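You operate a simulated robot arm through the tools that you are given. There is no shell and no other tool. Be economical: measure what you need, move in short steps, check, and stop when the job is done.

You run a simulated two-armed robot. Do the job below in one go: nothing can be reset, and whatever is moved stays where it is left.

## Task
Take the green peg from the paint bench and put it on top of the blue marker post there. Take the orange foot from the paint bench and put it on top of the black marker post. Put the white jug in the steel sink. Take the blue spacer and leave it on top of the small yellow gloss tin. Put the blue peg from the top of the parts table on top of the long white batten. Put the short packer on the top of the parts table away on the shelf of the parts table. Stack the carton that says "dowels" from the top of the parts table on top of the carton that says "washers". Put the wooden tag marked "reorder" from the top of the parts table on the top of the service bench and the wooden tag that says "painted" on the shelf under the drying table. Close the vacuum door. Shut the spill kit box door. Put the green skittle on the top of the service bench away on the top of the stores bench. Take the white dowel and leave it on top of the green bumper. Open the grey waste bin lid. Do these in any order. Set down upright: orange foot, white jug.

The check looks at the end state, three seconds after you hand in, the way a careful person would. Anything else that was tipped, shoved, dropped, spilled or broken makes it a failure. A push-on lid holds only when it is set on centred and level and pressed home; a screw cap is set on level and turned clockwise until tight.

## Robot
Two 7-joint arms with two-finger parallel grippers on one trunk, on a base that drives. Base frame: it is fixed to the floor where the robot stands at the start and does not move with it; the origin is under the middle of the robot, x ahead of it, y to its left, z up; the surface under the hand at the start is at about z = 0.9. Units: m, degrees, N and s.
The left shoulder is at the start at [0.02, 0.138, 1.3], the right one opposite. With the tool pointing down near the work surface each hand reaches from about 0.1 to 0.48 m from the robot's upright axis, wherever it stands, measured 20 degrees to its own side. Places, roughly: black marker post [0.5, 0, 1]; blue marker post [0.75, 0, 1]; blue peg (2x2x9 cm) [-4.7, -1.1, 0.8]; blue spacer (8x2x5 cm) [0.8, 0.3, 0.9]; carton [-5, -1.5, 0.75]; green bumper (5x5x5 cm) [-4.8, -2.9, 0.9]; green peg (3x3x10 cm) [0.5, -0.2, 0.9]; green skittle (5x5x16 cm) [-5.1, -3, 1]; grey waste bin lid [-6.1, -3, 0.6]; long white batten (16x5x5 cm) [-7.8, 0.4, 0.9]; orange foot (4x4x5 cm) [0.4, 0.1, 0.9]; shelf of the parts table [-4.9, -1.3, 0.4]; shelf under the drying table (52x24 cm) [-3.64, -2.92, 0.3]; short packer (11x4x2 cm) [-4.8, -1.4, 0.8]; small yellow gloss tin [0.75, 0.5, 1]; spill kit box door [-5.6, -3, 1.3]; steel sink [0.7, -0.8, 0.7]; top of the service bench [-4.9, -2.9, 0.9]; top of the stores bench [-5.4, 8.5, 0.9]; vacuum door [-5.5, -2.7, 0.5]; white dowel (2x2x5 cm) [-4.3, -3, 0.9]; white jug (13x9x13 cm) [0.7, 0.1, 1]; wooden tag [-5.25, -1.25, 0.75]. Payload 1.57 kg a hand.
The tool frame of a hand sits at the grasp point between the pads (the TCP): z along the fingers, y along the line on which they close. The tips reach 0.03 m beyond it. Largest opening 0.08 m; finger width 0.017, thickness 0.012; the body of the gripper, 0.04 by 0.082 m, starts 0.08 m behind the TCP.
Orientation is told as [roll, pitch, yaw] about the base's x, y, z axes, in that order, counted from this pose: with the fingers straight down and closing along the base's y, the tool's x points along the base's -x, its y along +y and its z along -z.

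## Interface
- The arms move only by the tool step_arm. It takes "left_moves", "right_moves" or both (then of equal length, played together; a hand with none holds still); each is a list of rows, each a list of 7 numbers: the shift along the base's x, y, z in m, then the turn, a rotation vector about the base's x, y, z in degrees, then the finger opening in m, from 0 to 0.08. In form: [[tx, ty, tz, wx, wy, wz, fingers], ...]. A call has 1 to 8 rows; each row is the pose to reach, as a shift and turn from the pose commanded when the call began. Rows are played at 5 a second. More than 0.05 m and 8.6 degrees between two rows, or a gripper value outside its range, and nothing of the call is played. Where a pose cannot be reached the arm comes as near as it can. A force on the tool above 40 N (or 10 N above the force at the start of the call, whichever is more), or a blocked arm, ends the call early, and 0.2 s more pass. The fingers move at their own pace (about 0.045 m/s each) and stop on an object; they squeeze with about 30 N. The grip force told is the motor's: it shows also when the fingers shut on nothing. Time passes only in rows, and 0.2 s behind the last, so rows that repeat a pose let the fingers close. It gives the time, the measured TCP pose, the force on the tool (base axes), the opening and the grip force at its end, in the units of the frame above (readings bear some noise), with the torque about the TCP (base axes, N m) and any sound that the robot's microphone picked up.
- Cameras (640 x 400 px; columns grow to the right, rows downward): "scene" is now at [0.1942, 0.0014, 1.2132]; the picture's right is [0.01, -1.00, 0.00], its down [-0.26, -0.00, -0.97] and it looks along [0.97, 0.01, -0.26] (base axes); focal length 214 px, centre (320, 200). "left" rides on the left gripper at [0.072, 0.007, -0.122] in its tool frame; the picture's right is [-0.09, 1.00, 0.00], its down [-0.84, -0.08, -0.54] and it looks along [-0.54, -0.05, 0.84] (tool axes); focal length 238 px, centre (320, 200). "right" rides on the right gripper at [0.072, -0.007, -0.122] in its tool frame; the picture's right is [0.09, 1.00, 0.00], its down [-0.84, 0.08, -0.54] and it looks along [-0.54, 0.05, 0.84] (tool axes); focal length 238 px, centre (320, 200). There is no depth. A picture from a camera that has moved, and an enlarged one, comes with that camera's place and axes in the base frame and with its lens.
- get_image(camera): a new picture of that camera. No time passes.
- lift_body(by): slides the trunk up (or, below 0, down) by that many m; the arms and the scene camera ride with it, the base frame stays. It gives what a move gives, with no picture.
- base_move(legs): drives the robot by 1 to 6 legs, each [ahead, left, turn to the left] in m, m and degrees, along the robot's own axes; the way and the turn of a leg run together, so that a leg with both is an arc; at most 1.5 m and 180 degrees a leg. The arms and the cameras ride along, it lands a little off, and it stops where it bumps. It gives what a move gives.
- pan_tilt(pan, tilt): turns the head with the scene camera to pan (to the left, within 60 degrees either way) and tilt (down, from -29 to 69), counted from straight ahead of the robot. It gives what a move gives.
- zoom(camera, box): a new picture of the part [left, top, right, bottom] of that camera's present view, enlarged. No time passes.
- hand_in(): hands the job in; it is judged then, once.

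Go step by step. Nothing tells you exact positions but the pictures and the camera data: compare them with the known pose of the tool, close in by small moves and look again before you grip or let go. The budget is 577 turns and 370 pictures, counting those below and the enlarged ones. Unless the task says otherwise, let go and move clear before handing in, and close with one line.

The tools are called after "Emit:" as name(argument=value, ...) on one line, values as JSON. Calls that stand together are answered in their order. step_arm: Moves the arms, as the interface text tells. Its arguments: {"type":"object","properties":{"left_moves":{"type":"array"},"right_moves":{"type":"array"}},"required":[]} The other tools are called the same way: lift_body (by) slides the trunk up or down; base_move (legs) drives the base; pan_tilt (pan, tilt) turns the head that bears the scene camera; get_image (camera) takes a picture; zoom (camera, box) takes an enlarged picture of a part of a camera's view; hand_in () hands the job in.

At the start:

```text
time: 0.0
left_tool_pos: [0.2945, 0.1437, 1.1769]
left_tool_rot: [-0.1, 31.4, 0.5]
left_contact_force: [-0.6, -1.0, 0.4]
left_ft_torque: [0.01, -0.01, 0.03]
left_width: 0.0801
left_finger_force: 0.0
right_tool_pos: [0.3687, -0.1236, 1.1856]
right_tool_rot: [-0.2, 10.7, -0.3]
right_contact_force: [0.0, 0.0, 0.6]
right_ft_torque: [-0.01, -0.01, 0.01]
right_width: 0.0801
right_finger_force: 0.1
trunk travel left (down, up): [-0.675, 0.565]
robot x, y, heading: [0.0008, 0.0001, -0.1]
head pan, tilt: [0.3, 14.9]
```

scene: 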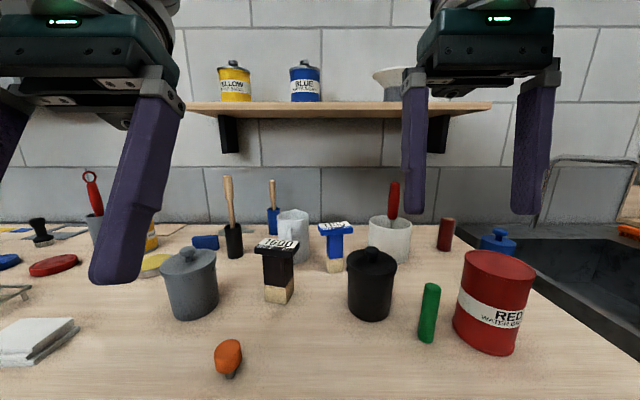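
right: 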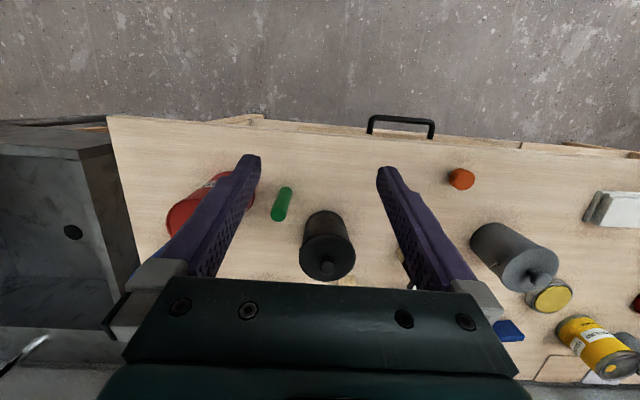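
left: 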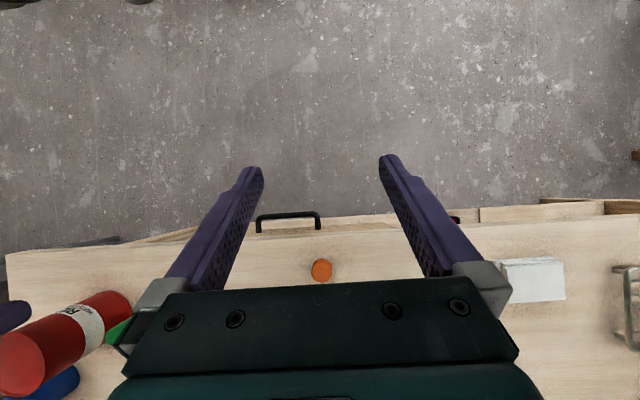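

I see the paint bench with posts, peg, foot and jug; I'll zoom in for detail before starting.

Emit:
zoom(camera="scene", box=[140, 160, 540, 400])

Emit:
zoom(camera="scene", box=[0, 160, 240, 310])

```text
1.60 times, centred on (340, 280) of scene
camera zoom: at [0.1942, 0.0014, 1.2132], right [0.01, -1.0, 0.0], down [-0.26, 0.0, -0.97], along [0.97, 0.01, -0.26], focal length 343 px, centre (288, 72)
```

zoom: 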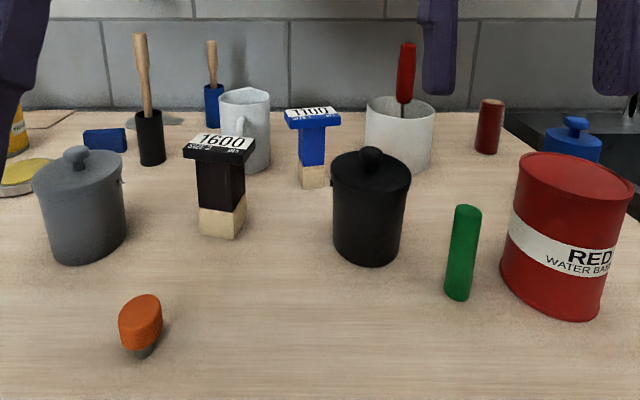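

```text
2.67 times, centred on (120, 235) of scene
camera zoom: at [0.1942, 0.0014, 1.2132], right [0.01, -1.0, 0.0], down [-0.26, 0.0, -0.97], along [0.97, 0.01, -0.26], focal length 572 px, centre (853, 107)
```

zoom: 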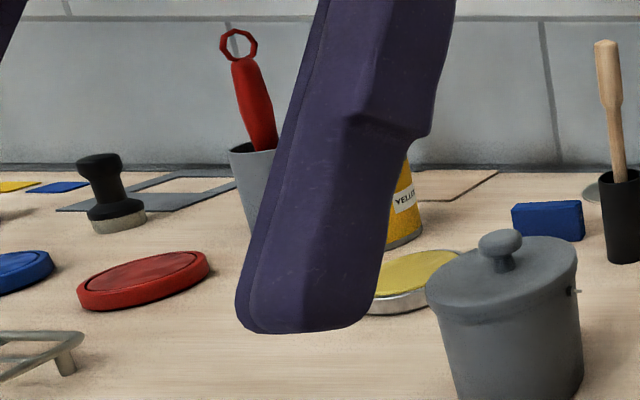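

The posts, peg and foot are roughly located. I look down to see the bench edge and how near I can drive.

Emit:
pan_tilt(pan=0, tilt=55)

Emit:
get_image(camera="scene")

```text
time: 1.1
left_tool_pos: [0.2963, 0.1444, 1.1738]
left_tool_rot: [0.0, 31.5, 0.7]
left_contact_force: [-0.5, -0.3, 0.3]
left_ft_torque: [-0.02, -0.03, 0.0]
left_width: 0.0801
left_finger_force: 0.0
right_tool_pos: [0.3695, -0.1227, 1.1856]
right_tool_rot: [-0.1, 10.8, -0.3]
right_contact_force: [-0.7, -0.5, 1.1]
right_ft_torque: [0.02, 0.01, 0.0]
right_width: 0.0798
right_finger_force: 0.1
trunk travel left (down, up): [-0.675, 0.565]
robot x, y, heading: [-0.002, 0.0008, -0.1]
head pan, tilt: [0.0, 55.0]
```

```text
364 pictures are left
camera scene: at [0.1729, 0.0008, 1.1529], right [0.0, -1.0, 0.0], down [-0.82, 0.0, -0.57], along [0.57, 0.0, -0.82], focal length 214 px, centre (320, 200)
```

scene: 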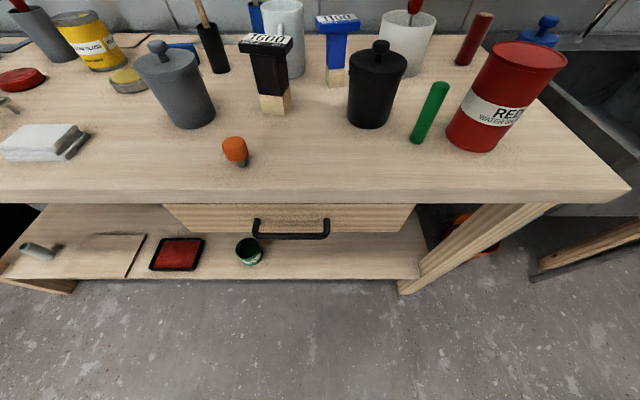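

The bench edge is at about x=0.37. I drive ahead carefully in a short step.

Emit:
base_move(legs=[[0.1, 0, 0]])

Emit:
get_image(camera="scene")

```text
time: 2.2
left_tool_pos: [0.3944, 0.1443, 1.1755]
left_tool_rot: [0.0, 31.4, 0.8]
left_contact_force: [0.2, -0.9, 0.5]
left_ft_torque: [-0.02, 0.04, 0.04]
left_width: 0.0797
left_finger_force: 0.0
right_tool_pos: [0.4683, -0.1223, 1.186]
right_tool_rot: [0.0, 10.9, -0.3]
right_contact_force: [0.2, 0.4, -0.4]
right_ft_torque: [0.02, 0.0, 0.0]
right_width: 0.0804
right_finger_force: 0.0
trunk travel left (down, up): [-0.675, 0.565]
robot x, y, heading: [0.0985, 0.0021, 0.3]
head pan, tilt: [0.0, 55.0]
```

```text
363 pictures are left
camera scene: at [0.2721, 0.001, 1.1529], right [0.0, -1.0, 0.0], down [-0.82, 0.0, -0.57], along [0.57, 0.0, -0.82], focal length 214 px, centre (320, 200)
```

scene: 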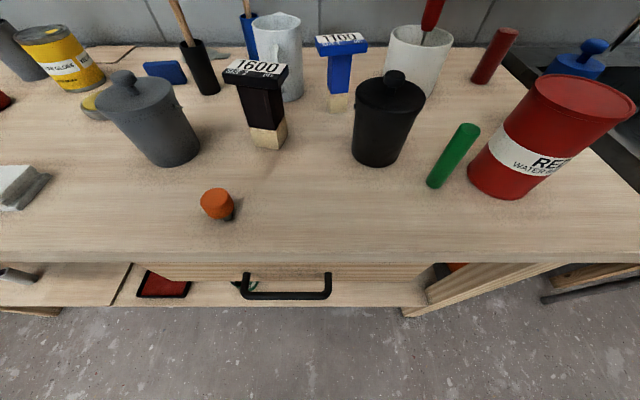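

Peg at about (0.46,-0.166), foot at (0.41,0.125), posts behind. I level the right hand above the peg and the left above the foot, and look with the hand cameras.

Emit:
step_arm(right_moves=[[0, -0.02, -0.02, 0, -5.5, 0, 0.08], [-0.008, -0.044, -0.05, 0, -10.8, 0, 0.08], [-0.008, -0.044, -0.05, 0, -10.8, 0, 0.08]], left_moves=[[0.01, -0.01, -0.01, 0, -8, 0, 0.08], [0.015, -0.02, -0.02, 0, -16, 0, 0.08], [0.015, -0.02, -0.03, 0, -24, 0, 0.08]])

Emit:
step_arm(right_moves=[[0, 0, 0, 0, 0, -8.5, 0.08], [0, 0, 0, 0, 0, -17, 0.08], [0, 0, 0, 0, 0, -25.5, 0.08], [0, 0, 0, 0, 0, -34, 0.08], [0, 0, 0, 0, 0, -42, 0.08], [0, 0, 0, 0, 0, -45, 0.08]], left_moves=[[0, 0, -0.01, 0, -7.4, 0, 0.08], [0, 0, -0.02, 0, -7.4, 0, 0.08], [0, 0, -0.03, 0, -7.4, 0, 0.08], [0, 0, -0.03, 0, -7.4, 0, 0.08], [0, 0, -0.03, 0, -7.4, 0, 0.08], [0, 0, -0.03, 0, -7.4, 0, 0.08]])

Emit:
get_image(camera="right")

Emit:
get_image(camera="left")

```text
time: 3.0
left_tool_pos: [0.4088, 0.1261, 1.1452]
left_tool_rot: [-0.3, 7.3, 0.7]
left_contact_force: [0.4, 0.0, 0.2]
left_ft_torque: [0.0, -0.01, 0.0]
left_width: 0.0799
left_finger_force: 0.1
right_tool_pos: [0.4597, -0.1667, 1.1372]
right_tool_rot: [0.0, -0.1, -0.2]
right_contact_force: [0.6, 1.0, -0.9]
right_ft_torque: [0.0, -0.01, -0.01]
right_width: 0.08
right_finger_force: 0.1
trunk travel left (down, up): [-0.675, 0.565]
robot x, y, heading: [0.0969, 0.0021, 0.0]
head pan, tilt: [0.0, 55.0]
```

```text
time: 4.4
left_tool_pos: [0.4096, 0.1244, 1.1141]
left_tool_rot: [-0.5, 0.0, 0.6]
left_contact_force: [0.1, 1.2, -0.6]
left_ft_torque: [0.02, -0.02, -0.01]
left_width: 0.08
left_finger_force: 0.0
right_tool_pos: [0.4603, -0.1678, 1.1357]
right_tool_rot: [0.1, 0.0, -45.4]
right_contact_force: [0.0, -0.5, -0.7]
right_ft_torque: [-0.02, 0.05, 0.0]
right_width: 0.0799
right_finger_force: 0.0
trunk travel left (down, up): [-0.675, 0.565]
robot x, y, heading: [0.0999, -0.0019, 0.1]
head pan, tilt: [0.0, 55.0]
```

```text
362 pictures are left
camera right: at [0.4059, -0.1199, 1.2558], right [0.64, 0.76, 0.0], down [0.64, -0.54, 0.54], along [0.41, -0.35, -0.84], focal length 238 px, centre (320, 200)
```

right: 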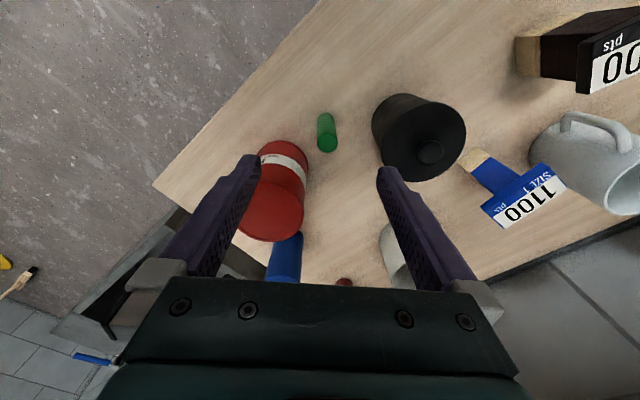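

```text
361 pictures are left
camera left: at [0.3376, 0.1321, 1.2374], right [0.08, 1.0, -0.01], down [0.84, -0.07, 0.54], along [0.54, -0.05, -0.84], focal length 238 px, centre (320, 200)
```

left: 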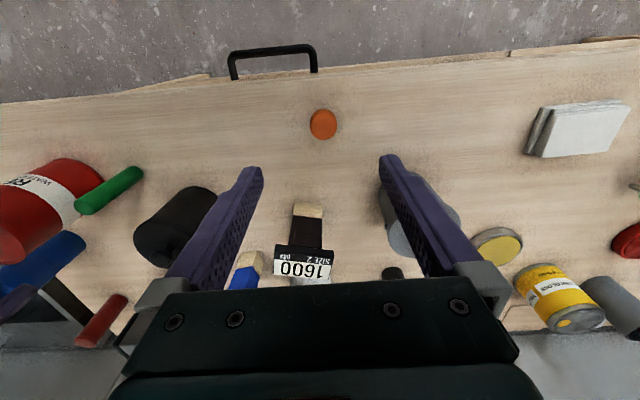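

Peg is near (0.479,-0.172) and the foot near (0.417,0.127). I close in over both.

Emit:
step_arm(right_moves=[[0.008, -0.002, -0.03, 0, 0, 0, 0.06], [0.018, -0.004, -0.07, 0, 0, 0, 0.055], [0.018, -0.004, -0.09, 0, 0, 0, 0.055], [0.018, -0.004, -0.09, 0, 0, 0, 0.055]], left_moves=[[0.004, 0.001, -0.03, 0, 0, 0, 0.08], [0.008, 0.003, -0.07, 0, 0, 0, 0.08], [0.008, 0.003, -0.1, 0, 0, 0, 0.08], [0.008, 0.003, -0.1, 0, 0, 0, 0.08]])

Emit:
get_image(camera="right")

Emit:
get_image(camera="left")

```text
time: 5.4
left_tool_pos: [0.4188, 0.126, 1.016]
left_tool_rot: [-0.3, 0.0, 0.6]
left_contact_force: [-1.1, -0.1, -0.4]
left_ft_torque: [0.02, 0.0, -0.02]
left_width: 0.08
left_finger_force: 0.0
right_tool_pos: [0.4796, -0.17, 1.0442]
right_tool_rot: [0.0, 0.0, -45.3]
right_contact_force: [0.1, -1.2, 0.0]
right_ft_torque: [-0.01, -0.02, 0.04]
right_width: 0.055
right_finger_force: 0.0
trunk travel left (down, up): [-0.675, 0.565]
robot x, y, heading: [0.0986, 0.0015, 0.0]
head pan, tilt: [0.0, 55.0]
```

```text
360 pictures are left
camera right: at [0.4251, -0.1233, 1.1649], right [0.64, 0.77, 0.0], down [0.64, -0.54, 0.54], along [0.41, -0.35, -0.84], focal length 238 px, centre (320, 200)
```

right: 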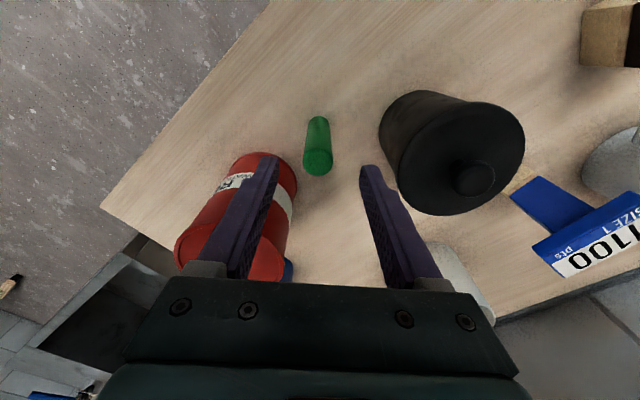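

```text
359 pictures are left
camera left: at [0.3458, 0.1334, 1.1375], right [0.08, 1.0, -0.01], down [0.84, -0.07, 0.54], along [0.54, -0.05, -0.84], focal length 238 px, centre (320, 200)
```

left: 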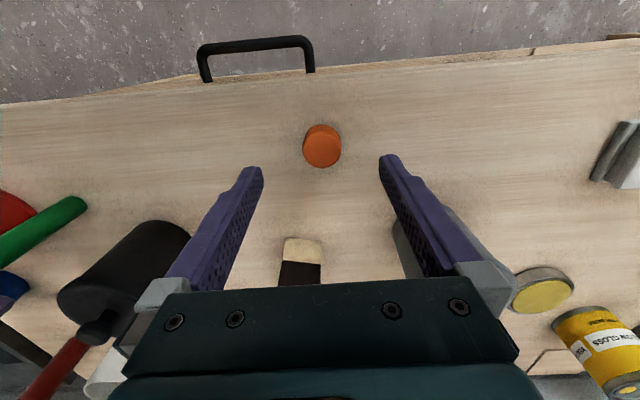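

Both are well centred. I descend and grip both.

Emit:
step_arm(right_moves=[[0, 0, -0.04, 0, 0, 0, 0.055], [0, 0, -0.075, 0, 0, 0, 0.055], [0, 0, -0.075, 0, 0, 0, 0.0], [0, 0, -0.075, 0, 0, 0, 0.0], [0, 0, -0.075, 0, 0, 0, 0.0], [0, 0, -0.075, 0, 0, 0, 0.0]], left_moves=[[0, 0, -0.04, 0, 0, 0, 0.08], [0, 0, -0.076, 0, 0, 0, 0.08], [0, 0, -0.076, 0, 0, 0, 0.0], [0, 0, -0.076, 0, 0, 0, 0.0], [0, 0, -0.076, 0, 0, 0, 0.0], [0, 0, -0.076, 0, 0, 0, 0.0]])

Emit:
get_image(camera="scene")

```text
time: 6.8
left_tool_pos: [0.417, 0.1272, 0.9388]
left_tool_rot: [-0.4, 0.0, 0.7]
left_contact_force: [1.0, 0.0, -0.4]
left_ft_torque: [-0.01, 0.02, 0.01]
left_width: 0.0321
left_finger_force: 23.8
right_tool_pos: [0.4792, -0.1717, 0.97]
right_tool_rot: [0.1, 0.0, -45.3]
right_contact_force: [-0.7, 1.0, 0.3]
right_ft_torque: [0.02, 0.02, 0.0]
right_width: 0.0227
right_finger_force: 29.5
trunk travel left (down, up): [-0.675, 0.565]
robot x, y, heading: [0.1011, 0.0007, 0.1]
head pan, tilt: [0.0, 55.0]
```

```text
358 pictures are left
camera scene: at [0.2721, 0.001, 1.1528], right [0.0, -1.0, 0.0], down [-0.82, 0.0, -0.57], along [0.57, 0.0, -0.82], focal length 214 px, centre (320, 200)
```

scene: 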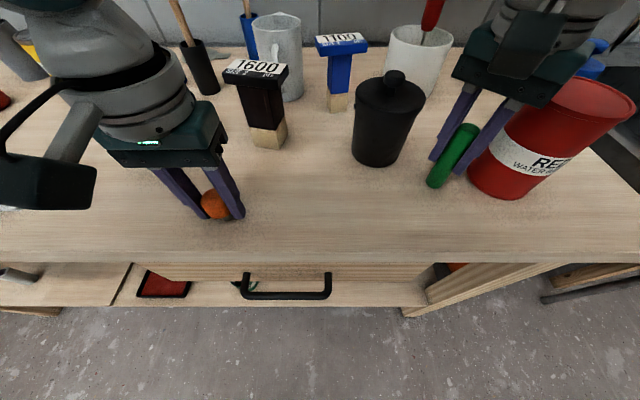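

Both are held. I lift high and drive a little nearer the bench.

Emit:
step_arm(right_moves=[[0, 0, 0.05, 0, 0, 0, 0], [0, 0, 0.1, 0, 0, 0, 0], [0, 0, 0.15, 0, 0, 0, 0], [0, 0, 0.2, 0, 0, 0, 0]], left_moves=[[0, 0, 0.05, 0, 0, 0, 0], [0, 0, 0.1, 0, 0, 0, 0], [0, 0, 0.15, 0, 0, 0, 0], [0, 0, 0.19, 0, 0, 0, 0]])

Emit:
base_move(legs=[[0.1, 0, 0]])

Emit:
pan_tilt(pan=0, tilt=35)

Emit:
get_image(camera="scene")

Emit:
get_image(camera="left")

Emit:
get_image(camera="right")

```text
time: 7.8
left_tool_pos: [0.4169, 0.126, 1.1308]
left_tool_rot: [-0.3, 0.0, 0.4]
left_contact_force: [-0.3, 0.0, 0.7]
left_ft_torque: [0.0, 0.01, 0.02]
left_width: 0.032
left_finger_force: 29.9
right_tool_pos: [0.4791, -0.1695, 1.1735]
right_tool_rot: [0.0, 0.1, -45.3]
right_contact_force: [-0.4, -0.2, -0.2]
right_ft_torque: [-0.01, -0.01, 0.0]
right_width: 0.0224
right_finger_force: 29.8
trunk travel left (down, up): [-0.675, 0.565]
robot x, y, heading: [0.0964, 0.0034, 0.4]
head pan, tilt: [0.0, 55.0]
```

```text
time: 9.0
left_tool_pos: [0.5168, 0.1274, 1.1304]
left_tool_rot: [-0.4, 0.1, 0.6]
left_contact_force: [-0.1, -0.1, -0.2]
left_ft_torque: [-0.02, -0.03, 0.01]
left_width: 0.0322
left_finger_force: 30.3
right_tool_pos: [0.5797, -0.1704, 1.1733]
right_tool_rot: [-0.1, 0.0, -45.2]
right_contact_force: [0.7, -0.7, -0.3]
right_ft_torque: [0.01, -0.02, -0.02]
right_width: 0.0222
right_finger_force: 30.1
trunk travel left (down, up): [-0.675, 0.565]
robot x, y, heading: [0.1986, 0.0005, 0.2]
head pan, tilt: [0.0, 55.0]
```

```text
time: 9.8
left_tool_pos: [0.5157, 0.1271, 1.1309]
left_tool_rot: [-0.4, 0.0, 0.6]
left_contact_force: [0.6, -0.3, -0.3]
left_ft_torque: [-0.01, 0.01, 0.0]
left_width: 0.0322
left_finger_force: 29.7
right_tool_pos: [0.5795, -0.1692, 1.172]
right_tool_rot: [0.0, 0.1, -45.3]
right_contact_force: [0.0, -0.3, -0.2]
right_ft_torque: [0.02, 0.01, -0.01]
right_width: 0.0226
right_finger_force: 29.8
trunk travel left (down, up): [-0.675, 0.565]
robot x, y, heading: [0.1987, 0.0028, 0.2]
head pan, tilt: [0.0, 35.0]
```

```text
357 pictures are left
camera scene: at [0.3879, 0.0013, 1.181], right [0.0, -1.0, 0.0], down [-0.57, 0.0, -0.82], along [0.82, 0.0, -0.57], focal length 214 px, centre (320, 200)
```

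scene: 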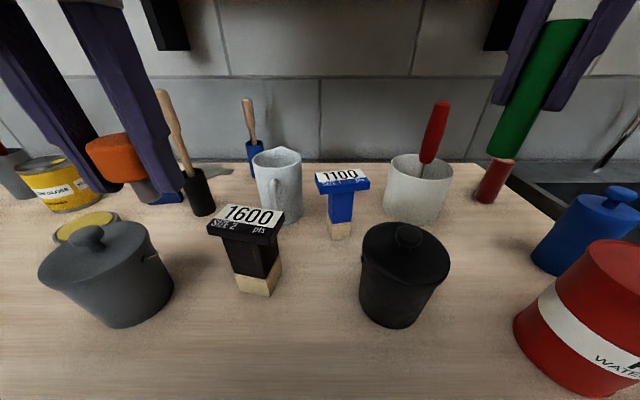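

```text
356 pictures are left
camera left: at [0.4445, 0.1343, 1.2519], right [0.08, 1.0, -0.01], down [0.84, -0.07, 0.54], along [0.54, -0.05, -0.84], focal length 238 px, centre (320, 200)
```

left: 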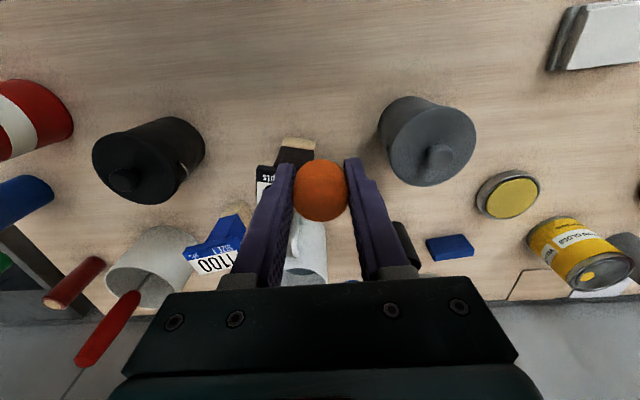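

```text
355 pictures are left
camera right: at [0.5253, -0.1234, 1.2928], right [0.64, 0.77, 0.0], down [0.64, -0.54, 0.54], along [0.41, -0.35, -0.84], focal length 238 px, centre (320, 200)
```

right: 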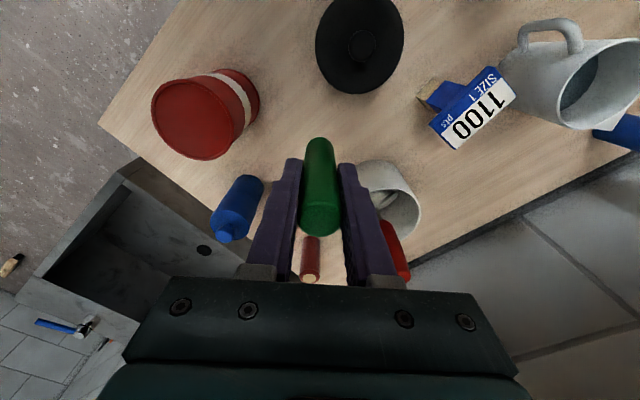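

Blue post top is near (0.675,-0.033,1.02) and the black one near (0.575,0.085,1.024). I zoom for accuracy and edge closer.

Emit:
base_move(legs=[[0.06, 0, 0]])

Emit:
zoom(camera="scene", box=[160, 100, 480, 300])

```text
time: 10.8
left_tool_pos: [0.5759, 0.1277, 1.1295]
left_tool_rot: [-0.5, 0.0, 0.6]
left_contact_force: [0.5, 0.3, 0.8]
left_ft_torque: [-0.01, 0.01, 0.0]
left_width: 0.0323
left_finger_force: 29.8
right_tool_pos: [0.6396, -0.1701, 1.1717]
right_tool_rot: [-0.1, 0.0, -45.3]
right_contact_force: [-0.3, 0.5, -0.3]
right_ft_torque: [-0.03, 0.02, -0.01]
right_width: 0.0225
right_finger_force: 29.8
trunk travel left (down, up): [-0.675, 0.565]
robot x, y, heading: [0.2594, -0.0027, -0.1]
head pan, tilt: [0.0, 35.0]
```

```text
2.00 times, centred on (320, 200) of scene
camera zoom: at [0.4475, 0.0014, 1.1811], right [0.0, -1.0, 0.0], down [-0.57, 0.0, -0.82], along [0.82, 0.0, -0.57], focal length 429 px, centre (320, 200)
```

zoom: 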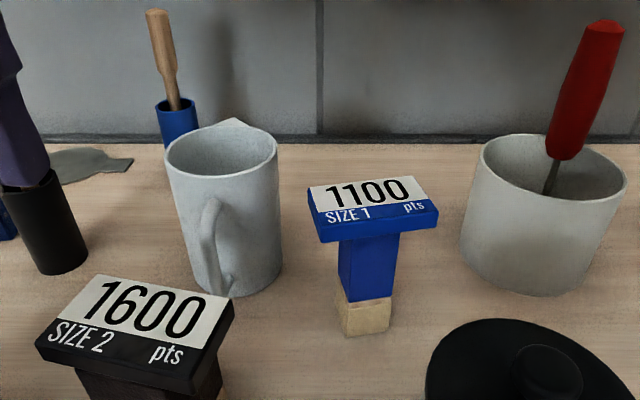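

The black plate centre is about (0.575,0.084). I lower the foot over it first.

Emit:
step_arm(left_moves=[[-0.001, -0.025, 0, 0, 0, 0, 0], [-0.001, -0.0435, -0.02, 0, 0, 0, 0], [-0.001, -0.0435, -0.05, 0, 0, 0, 0], [-0.001, -0.0435, -0.05, 0, 0, 0, 0]])

Emit:
zoom(camera="scene", box=[120, 160, 360, 310])

Emit:
get_image(camera="left")

```text
time: 11.8
left_tool_pos: [0.5761, 0.0843, 1.0786]
left_tool_rot: [-0.5, 0.1, 0.7]
left_contact_force: [0.1, 0.8, -0.2]
left_ft_torque: [0.03, 0.03, 0.0]
left_width: 0.0318
left_finger_force: 30.4
right_tool_pos: [0.6389, -0.1691, 1.173]
right_tool_rot: [-0.1, 0.1, -45.3]
right_contact_force: [0.3, -0.8, -0.8]
right_ft_torque: [-0.02, -0.02, 0.02]
right_width: 0.0229
right_finger_force: 30.1
trunk travel left (down, up): [-0.675, 0.565]
robot x, y, heading: [0.2596, 0.0008, -0.0]
head pan, tilt: [0.0, 35.0]
```

```text
2.67 times, centred on (240, 235) of scene
camera zoom: at [0.4474, 0.0014, 1.1811], right [0.0, -1.0, 0.0], down [-0.57, 0.0, -0.82], along [0.82, 0.0, -0.57], focal length 572 px, centre (533, 107)
```

zoom: 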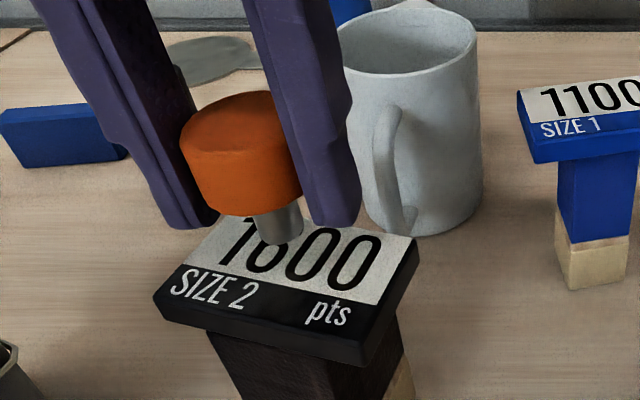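

```text
352 pictures are left
camera left: at [0.5036, 0.0912, 1.201], right [0.08, 1.0, -0.01], down [0.84, -0.07, 0.54], along [0.54, -0.05, -0.84], focal length 238 px, centre (320, 200)
```

left: 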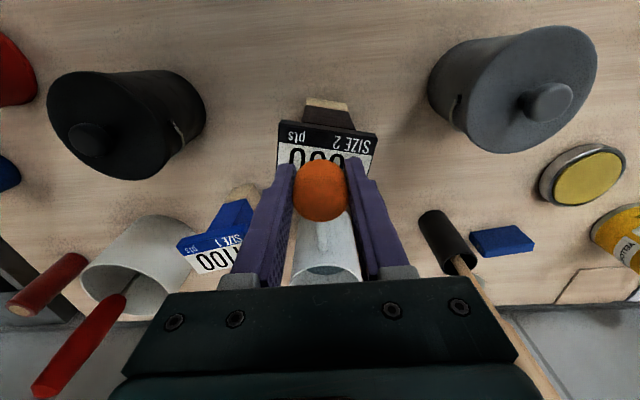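

The foot stands on a stem that is right above the plate's centre. I lower it in small steps watching the force.

Emit:
step_arm(left_moves=[[0, 0, -0.006, 0, 0, 0, 0], [0, 0, -0.009, 0, 0, 0, 0], [0, 0, -0.011, 0, 0, 0, 0], [0, 0, -0.011, 0, 0, 0, 0]])

Emit:
zoom(camera="scene", box=[160, 180, 320, 280])

```text
time: 12.8
left_tool_pos: [0.5754, 0.0852, 1.068]
left_tool_rot: [-0.4, 0.0, 0.6]
left_contact_force: [0.0, 0.8, 0.1]
left_ft_torque: [-0.03, -0.01, 0.01]
left_width: 0.032
left_finger_force: 29.8
right_tool_pos: [0.6385, -0.1701, 1.1734]
right_tool_rot: [0.0, 0.1, -45.3]
right_contact_force: [0.3, 1.1, 0.7]
right_ft_torque: [-0.03, 0.01, 0.03]
right_width: 0.0228
right_finger_force: 30.2
trunk travel left (down, up): [-0.675, 0.565]
robot x, y, heading: [0.2543, 0.0006, -0.0]
head pan, tilt: [0.0, 35.0]
```

```text
4.00 times, centred on (240, 230) of scene
camera zoom: at [0.4474, 0.0014, 1.1811], right [0.0, -1.0, 0.0], down [-0.57, 0.0, -0.82], along [0.82, 0.0, -0.57], focal length 858 px, centre (640, 80)
```

zoom: 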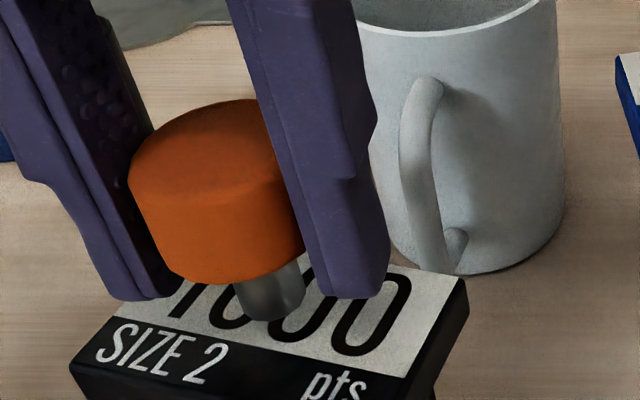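

Close to the plate now; continue down gently.

Emit:
step_arm(left_moves=[[0, 0, -0.002, 0, 0, 0, 0], [0, 0, -0.004, 0, 0, 0, 0], [0, 0, -0.004, 0, 0, 0, 0]])

Emit:
zoom(camera="scene", box=[160, 180, 320, 280])

```text
time: 13.6
left_tool_pos: [0.5752, 0.0831, 1.0641]
left_tool_rot: [-0.4, -0.1, 0.6]
left_contact_force: [-0.2, -0.4, -0.4]
left_ft_torque: [-0.03, 0.01, 0.01]
left_width: 0.0321
left_finger_force: 30.1
right_tool_pos: [0.6388, -0.1688, 1.1722]
right_tool_rot: [-0.1, 0.0, -45.3]
right_contact_force: [-0.9, 1.4, 0.1]
right_ft_torque: [-0.02, 0.0, -0.01]
right_width: 0.0224
right_finger_force: 29.9
trunk travel left (down, up): [-0.675, 0.565]
robot x, y, heading: [0.2597, 0.0019, 0.1]
head pan, tilt: [0.0, 35.0]
```

```text
4.00 times, centred on (240, 230) of scene
camera zoom: at [0.4474, 0.0014, 1.1811], right [0.0, -1.0, 0.0], down [-0.57, 0.0, -0.82], along [0.82, 0.0, -0.57], focal length 858 px, centre (640, 80)
```

zoom: 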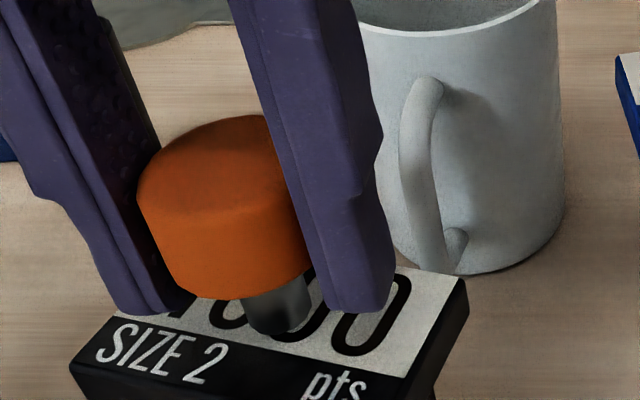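

Emit:
step_arm(left_moves=[[0, 0, -0.0015, 0, 0, 0, 0], [0, 0, -0.003, 0, 0, 0, 0], [0, 0, -0.003, 0, 0, 0, 0]])

Emit:
step_arm(left_moves=[[0, 0, -0.0015, 0, 0, 0, 0], [0, 0, -0.002, 0, 0, 0, 0], [0, 0, -0.002, 0, 0, 0, 0]])

Emit:
zoom(camera="scene", box=[160, 180, 320, 280])

```text
time: 14.4
left_tool_pos: [0.5738, 0.0848, 1.0605]
left_tool_rot: [-0.4, -0.1, 0.6]
left_contact_force: [0.8, 0.0, -0.4]
left_ft_torque: [0.02, 0.0, -0.01]
left_width: 0.032
left_finger_force: 30.2
right_tool_pos: [0.6402, -0.1693, 1.172]
right_tool_rot: [-0.1, 0.0, -45.3]
right_contact_force: [-1.5, 0.5, -1.0]
right_ft_torque: [-0.03, 0.03, 0.03]
right_width: 0.0227
right_finger_force: 29.9
trunk travel left (down, up): [-0.675, 0.565]
robot x, y, heading: [0.2582, 0.0034, -0.1]
head pan, tilt: [0.0, 35.0]
```

```text
time: 15.2
left_tool_pos: [0.5753, 0.0841, 1.0602]
left_tool_rot: [-0.3, 0.0, 0.5]
left_contact_force: [0.3, -0.1, -0.8]
left_ft_torque: [0.01, -0.02, -0.04]
left_width: 0.0321
left_finger_force: 30.0
right_tool_pos: [0.6393, -0.1699, 1.1729]
right_tool_rot: [-0.1, 0.1, -45.3]
right_contact_force: [0.3, -0.2, -0.1]
right_ft_torque: [0.02, -0.02, -0.01]
right_width: 0.0228
right_finger_force: 29.9
trunk travel left (down, up): [-0.675, 0.565]
robot x, y, heading: [0.2655, 0.0003, 0.2]
head pan, tilt: [0.0, 35.0]
```

```text
4.00 times, centred on (240, 230) of scene
camera zoom: at [0.4474, 0.0014, 1.1811], right [0.0, -1.0, 0.0], down [-0.57, 0.0, -0.82], along [0.82, 0.0, -0.57], focal length 858 px, centre (640, 80)
```

zoom: 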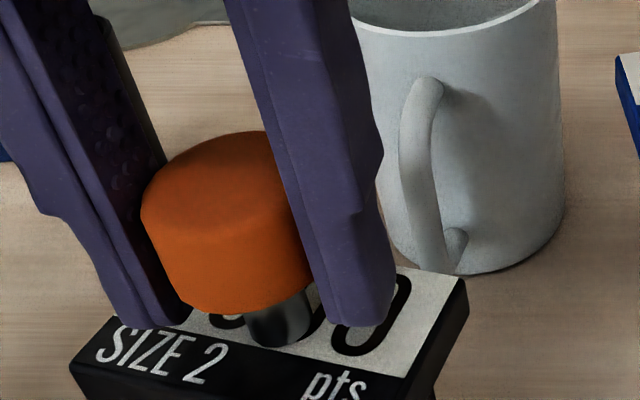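

Emit:
step_arm(left_moves=[[0, 0, -0.0015, 0, 0, 0, 0], [0, 0, -0.003, 0, 0, 0, 0], [0, 0, -0.003, 0, 0, 0, 0]])

Emit:
step_arm(left_moves=[[0, 0, -0.001, 0, 0, 0, 0], [0, 0, -0.002, 0, 0, 0, 0], [0, 0, -0.002, 0, 0, 0, 0]])

Emit:
zoom(camera="scene", box=[160, 180, 320, 280])

```text
time: 16.0
left_tool_pos: [0.5756, 0.0834, 1.0576]
left_tool_rot: [-0.4, -0.1, 0.6]
left_contact_force: [-4.5, 1.3, 24.8]
left_ft_torque: [0.04, 0.18, -0.01]
left_width: 0.0319
left_finger_force: 30.0
right_tool_pos: [0.6384, -0.1701, 1.1733]
right_tool_rot: [0.0, 0.0, -45.3]
right_contact_force: [1.3, 0.4, -0.3]
right_ft_torque: [0.0, 0.01, 0.0]
right_width: 0.0228
right_finger_force: 30.1
trunk travel left (down, up): [-0.675, 0.565]
robot x, y, heading: [0.2592, -0.0015, 0.1]
head pan, tilt: [0.0, 35.0]
```

```text
time: 16.8
left_tool_pos: [0.5757, 0.0846, 1.056]
left_tool_rot: [-0.3, -0.2, 0.7]
left_contact_force: [-2.7, -1.3, 28.9]
left_ft_torque: [0.02, 0.01, -0.02]
left_width: 0.0321
left_finger_force: 30.3
right_tool_pos: [0.6403, -0.169, 1.1737]
right_tool_rot: [0.1, -0.1, -45.2]
right_contact_force: [0.0, 1.7, -0.2]
right_ft_torque: [0.01, 0.02, 0.01]
right_width: 0.0227
right_finger_force: 30.0
trunk travel left (down, up): [-0.675, 0.565]
robot x, y, heading: [0.2589, -0.0018, 0.0]
head pan, tilt: [0.0, 35.0]
```

```text
4.00 times, centred on (240, 230) of scene
camera zoom: at [0.4484, 0.0017, 1.1814], right [0.0, -1.0, 0.0], down [-0.57, 0.0, -0.82], along [0.82, 0.0, -0.57], focal length 858 px, centre (640, 80)
```

zoom: 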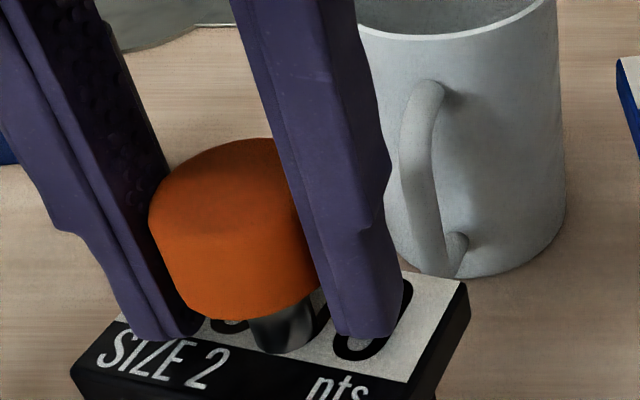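

Contact made. I ease off, open, and rise.

Emit:
step_arm(left_moves=[[0, 0, 0.0025, 0, 0, 0, 0], [0, 0, 0.0025, 0, 0, 0, 0.06], [0, 0, 0.0025, 0, 0, 0, 0.06], [0, 0, 0.0025, 0, 0, 0, 0.06], [0, 0, 0.03, 0, 0, 0, 0.06], [0, 0, 0.08, 0, 0, 0, 0.06], [0, 0, 0.12, 0, 0, 0, 0.06]])

Emit:
get_image(camera="scene")

```text
time: 18.4
left_tool_pos: [0.5756, 0.0841, 1.1744]
left_tool_rot: [-0.3, 0.0, 0.7]
left_contact_force: [0.3, 0.2, 1.0]
left_ft_torque: [0.02, 0.04, -0.01]
left_width: 0.0601
left_finger_force: 0.1
right_tool_pos: [0.6383, -0.1695, 1.1716]
right_tool_rot: [0.0, -0.1, -45.3]
right_contact_force: [-0.3, -0.5, -0.4]
right_ft_torque: [0.01, -0.01, 0.0]
right_width: 0.0226
right_finger_force: 29.8
trunk travel left (down, up): [-0.675, 0.565]
robot x, y, heading: [0.2633, -0.0019, 0.2]
head pan, tilt: [0.0, 35.0]
```

```text
347 pictures are left
camera scene: at [0.4475, 0.0014, 1.1811], right [0.0, -1.0, 0.0], down [-0.57, 0.0, -0.82], along [0.82, 0.0, -0.57], focal length 214 px, centre (320, 200)
```

scene: 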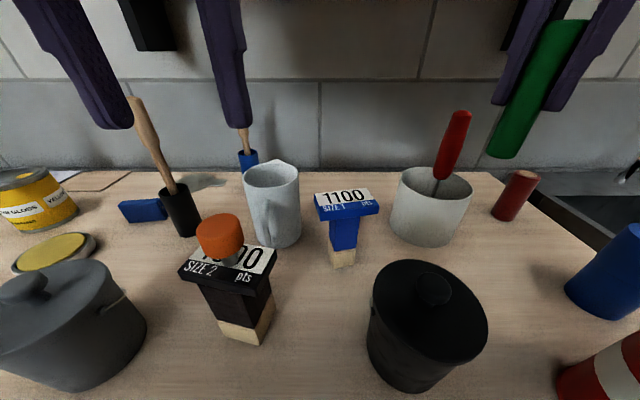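

The foot stands. Now the right hand brings the peg over the blue post; the left moves aside.

Emit:
step_arm(right_moves=[[0.01, 0.035, 0, 0, 0, 0, 0], [0.02, 0.07, 0, 0, 0, 0, 0], [0.03, 0.105, 0, 0, 0, 0, 0], [0.0355, 0.1375, 0, 0, 0, 0, 0], [0.0355, 0.1375, -0.04, 0, 0, 0, 0], [0.0355, 0.1375, -0.065, 0, 0, 0, 0], [0.0355, 0.1375, -0.065, 0, 0, 0, 0]], left_moves=[[0, 0.04, 0.01, 0, 0, 0, 0.06], [0, 0.08, 0.02, 0, 0, 0, 0.06], [0, 0.12, 0.03, 0, 0, 0, 0.06], [0, 0.14, 0.03, 0, 0, 0, 0.06], [0, 0.14, 0.03, 0, 0, 0, 0.06], [0, 0.14, 0.03, 0, 0, 0, 0.06], [0, 0.14, 0.03, 0, 0, 0, 0.06]])

Emit:
zoom(camera="scene", box=[260, 140, 420, 240])

Emit:
get_image(camera="right")

```text
time: 19.2
left_tool_pos: [0.5568, 0.2108, 1.1591]
left_tool_rot: [6.8, 9.0, 0.0]
left_contact_force: [-1.0, 0.7, -0.8]
left_ft_torque: [0.01, 0.01, 0.0]
left_width: 0.0601
left_finger_force: 0.1
right_tool_pos: [0.6689, -0.0678, 1.1733]
right_tool_rot: [0.0, -0.1, -45.3]
right_contact_force: [-0.7, -0.1, -0.3]
right_ft_torque: [0.04, 0.02, -0.01]
right_width: 0.0227
right_finger_force: 29.9
trunk travel left (down, up): [-0.675, 0.565]
robot x, y, heading: [0.258, 0.0002, 0.1]
head pan, tilt: [0.0, 35.0]
stopped in row 4 (left hand): the arm was blocked; the commanded pose is now the measured one
```

```text
4.00 times, centred on (340, 190) of scene
camera zoom: at [0.4475, 0.001, 1.1811], right [0.0, -1.0, 0.0], down [-0.57, 0.0, -0.82], along [0.82, 0.0, -0.57], focal length 858 px, centre (240, 240)
```

zoom: 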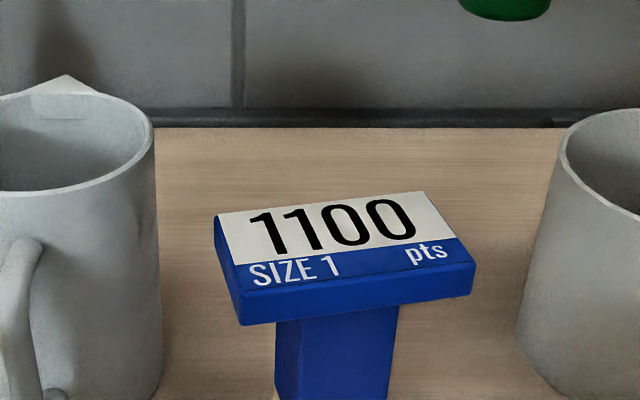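

```text
345 pictures are left
camera right: at [0.6149, -0.0213, 1.2946], right [0.64, 0.77, 0.0], down [0.64, -0.54, 0.54], along [0.41, -0.35, -0.84], focal length 238 px, centre (320, 200)
```

right: 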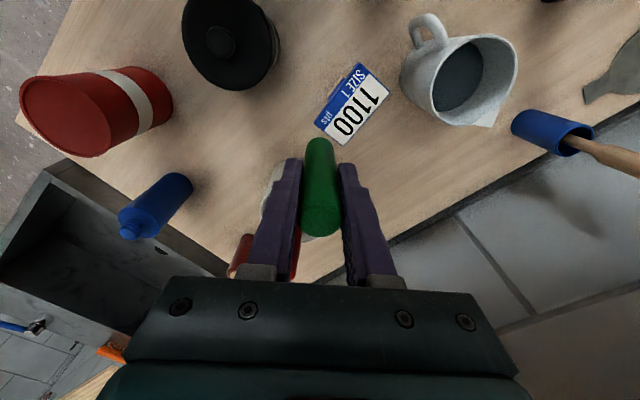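

The left arm was blocked at about y=0.21; I look up to see whether it touches the shelf.

Emit:
pan_tilt(pan=20, tilt=-15)

Emit:
get_image(camera="scene")

```text
time: 20.4
left_tool_pos: [0.5567, 0.2103, 1.1589]
left_tool_rot: [6.7, 9.0, 0.1]
left_contact_force: [-0.6, -0.2, 0.3]
left_ft_torque: [-0.01, -0.01, -0.01]
left_width: 0.0598
left_finger_force: 0.1
right_tool_pos: [0.6701, -0.0668, 1.1741]
right_tool_rot: [0.0, 0.0, -45.3]
right_contact_force: [-0.1, 0.4, -0.9]
right_ft_torque: [0.0, 0.01, 0.0]
right_width: 0.0225
right_finger_force: 30.1
trunk travel left (down, up): [-0.675, 0.565]
robot x, y, heading: [0.2603, -0.0042, 0.4]
head pan, tilt: [20.0, -15.0]
```

```text
344 pictures are left
camera scene: at [0.435, 0.0289, 1.2596], right [0.34, -0.94, 0.0], down [0.24, 0.09, -0.97], along [0.91, 0.33, 0.26], focal length 214 px, centre (320, 200)
```

scene: 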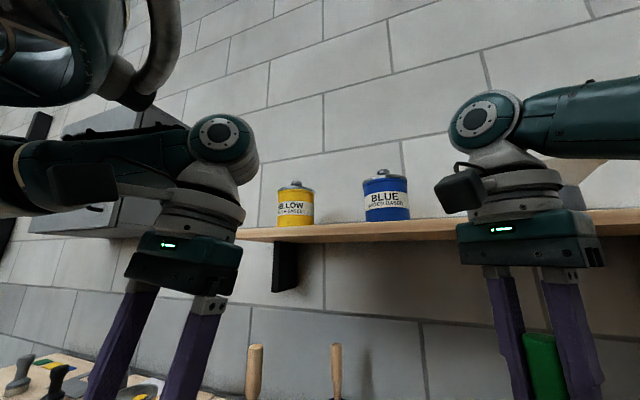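

The hands are clear of the shelf; it was likely a joint limit. I continue placing the peg.

Emit:
pan_tilt(pan=0, tilt=35)

Emit:
step_arm(right_moves=[[0.005, 0.02, 0, 0, 0, 0, 0], [0.005, 0.035, 0, 0, 0, 0, 0], [0.005, 0.035, -0.04, 0, 0, 0, 0], [0.005, 0.035, -0.07, 0, 0, 0, 0], [0.005, 0.035, -0.07, 0, 0, 0, 0]])

Emit:
zoom(camera="scene", box=[260, 140, 420, 240])

Emit:
get_image(camera="right")

```text
time: 21.6
left_tool_pos: [0.5575, 0.2102, 1.1608]
left_tool_rot: [6.7, 9.1, 0.0]
left_contact_force: [0.0, 0.0, 0.4]
left_ft_torque: [-0.02, -0.01, 0.03]
left_width: 0.0601
left_finger_force: 0.1
right_tool_pos: [0.6696, -0.068, 1.1745]
right_tool_rot: [0.0, 0.0, -45.4]
right_contact_force: [-0.1, -0.2, -0.6]
right_ft_torque: [0.02, 0.02, 0.02]
right_width: 0.0226
right_finger_force: 30.2
trunk travel left (down, up): [-0.675, 0.565]
robot x, y, heading: [0.2613, -0.0004, 0.1]
head pan, tilt: [0.0, 35.0]
```

```text
time: 22.8
left_tool_pos: [0.5577, 0.2114, 1.1602]
left_tool_rot: [6.7, 9.0, 0.0]
left_contact_force: [-0.4, -0.8, 0.2]
left_ft_torque: [0.01, 0.0, 0.0]
left_width: 0.0598
left_finger_force: 0.0
right_tool_pos: [0.6749, -0.0349, 1.1054]
right_tool_rot: [0.0, 0.0, -45.3]
right_contact_force: [0.3, 0.1, 0.2]
right_ft_torque: [0.0, -0.01, -0.04]
right_width: 0.0228
right_finger_force: 29.9
trunk travel left (down, up): [-0.675, 0.565]
robot x, y, heading: [0.2621, 0.0009, -0.0]
head pan, tilt: [0.0, 35.0]
```

```text
4.00 times, centred on (340, 190) of scene
camera zoom: at [0.4474, 0.0014, 1.1811], right [0.0, -1.0, 0.0], down [-0.57, 0.0, -0.82], along [0.82, 0.0, -0.57], focal length 858 px, centre (240, 240)
```

zoom: 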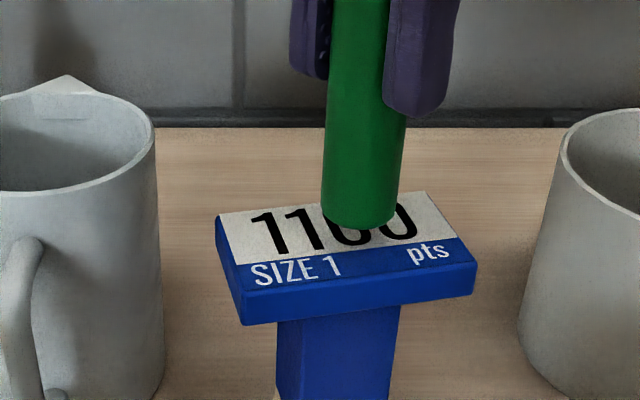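

```text
342 pictures are left
camera right: at [0.6204, 0.0118, 1.2257], right [0.64, 0.77, 0.0], down [0.64, -0.54, 0.54], along [0.41, -0.35, -0.84], focal length 238 px, centre (320, 200)
```

right: 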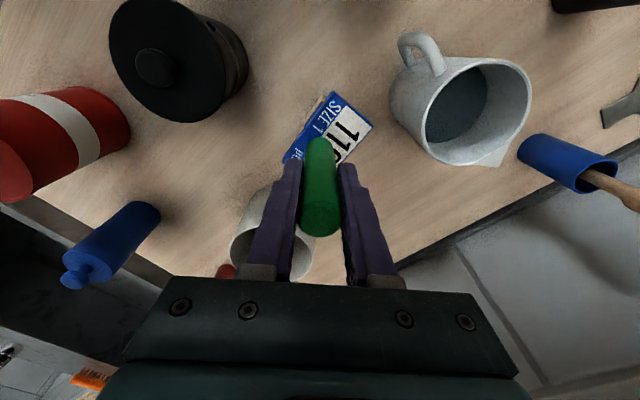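

The peg is slightly right and near of the plate centre; I correct and lower.

Emit:
step_arm(right_moves=[[0.003, 0.006, 0, 0, 0, 0, 0], [0.003, 0.006, -0.008, 0, 0, 0, 0], [0.003, 0.006, -0.011, 0, 0, 0, 0], [0.003, 0.006, -0.011, 0, 0, 0, 0]])

Emit:
step_arm(right_moves=[[0, 0, -0.0015, 0, 0, 0, 0], [0, 0, -0.003, 0, 0, 0, 0], [0, 0, -0.003, 0, 0, 0, 0]])

Emit:
zoom(camera="scene", box=[260, 140, 420, 240])

```text
time: 23.8
left_tool_pos: [0.5574, 0.211, 1.1603]
left_tool_rot: [6.8, 9.0, 0.0]
left_contact_force: [0.4, -0.6, -0.9]
left_ft_torque: [-0.01, -0.01, 0.01]
left_width: 0.0601
left_finger_force: 0.1
right_tool_pos: [0.6764, -0.0255, 1.0927]
right_tool_rot: [0.0, 0.0, -45.3]
right_contact_force: [-0.4, -0.7, -0.4]
right_ft_torque: [-0.02, -0.02, 0.04]
right_width: 0.0224
right_finger_force: 29.8
trunk travel left (down, up): [-0.675, 0.565]
robot x, y, heading: [0.2552, -0.0015, 0.1]
head pan, tilt: [0.0, 35.0]
```

```text
time: 24.6
left_tool_pos: [0.5585, 0.211, 1.1595]
left_tool_rot: [6.6, 9.0, 0.1]
left_contact_force: [0.1, 0.6, 1.5]
left_ft_torque: [-0.03, 0.02, -0.01]
left_width: 0.06
left_finger_force: 0.0
right_tool_pos: [0.6783, -0.0269, 1.0933]
right_tool_rot: [0.1, -0.1, -45.2]
right_contact_force: [-3.7, -0.2, 19.6]
right_ft_torque: [-0.02, 0.2, -0.02]
right_width: 0.0226
right_finger_force: 29.8
trunk travel left (down, up): [-0.675, 0.565]
robot x, y, heading: [0.2605, -0.0002, 0.1]
head pan, tilt: [0.0, 35.0]
```

```text
4.00 times, centred on (340, 190) of scene
camera zoom: at [0.4482, 0.0014, 1.1816], right [0.0, -1.0, 0.0], down [-0.57, 0.0, -0.82], along [0.82, 0.0, -0.57], focal length 858 px, centre (240, 240)
```

zoom: 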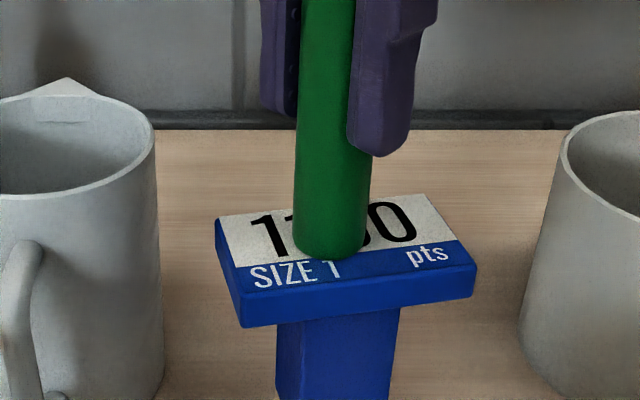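

Emit:
step_arm(right_moves=[[0, 0, 0.002, 0, 0, 0, 0], [0, 0, 0.002, 0, 0, 0, 0.045], [0, 0, 0.002, 0, 0, 0, 0.045], [0, 0, 0.002, 0, 0, 0, 0.045], [0, 0, 0.03, 0, 0, 0, 0.045], [0, 0, 0.07, 0, 0, 0, 0.045], [0, 0, 0.1, 0, 0, 0, 0.045]])

Emit:
get_image(camera="scene")

Emit:
get_image(camera="right")

```text
time: 26.2
left_tool_pos: [0.557, 0.2108, 1.1595]
left_tool_rot: [6.6, 8.9, 0.1]
left_contact_force: [0.6, -0.4, 0.3]
left_ft_torque: [0.0, 0.04, 0.02]
left_width: 0.0599
left_finger_force: 0.2
right_tool_pos: [0.676, -0.023, 1.1907]
right_tool_rot: [0.0, 0.1, -45.3]
right_contact_force: [-0.4, -0.3, 0.9]
right_ft_torque: [0.01, 0.0, 0.02]
right_width: 0.0448
right_finger_force: 0.1
trunk travel left (down, up): [-0.675, 0.565]
robot x, y, heading: [0.2599, 0.002, 0.0]
head pan, tilt: [0.0, 35.0]
```

```text
340 pictures are left
camera scene: at [0.4475, 0.0014, 1.1811], right [0.0, -1.0, 0.0], down [-0.57, 0.0, -0.82], along [0.82, 0.0, -0.57], focal length 214 px, centre (320, 200)
```

scene: 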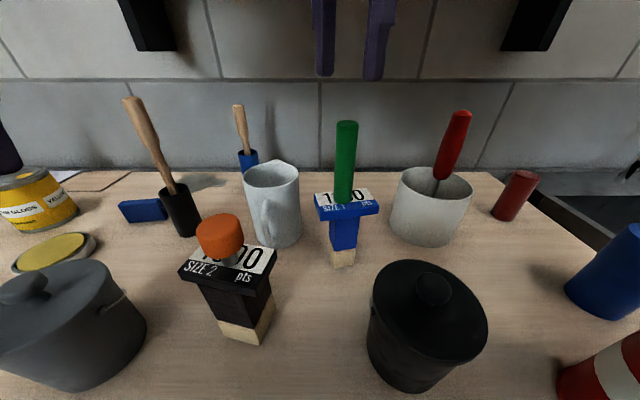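

```text
339 pictures are left
camera right: at [0.6226, 0.0227, 1.3105], right [0.64, 0.77, 0.0], down [0.64, -0.54, 0.54], along [0.41, -0.35, -0.84], focal length 238 px, centre (320, 200)
```

right: 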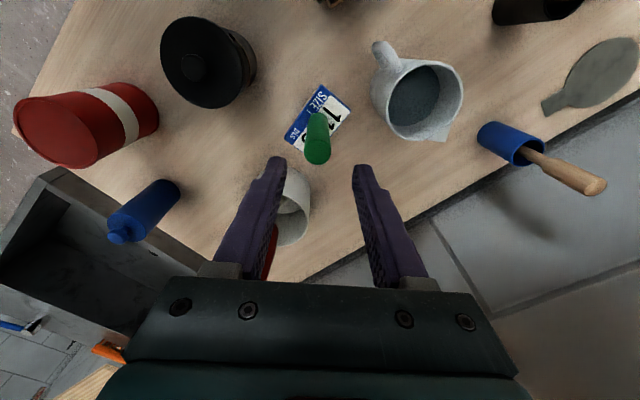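

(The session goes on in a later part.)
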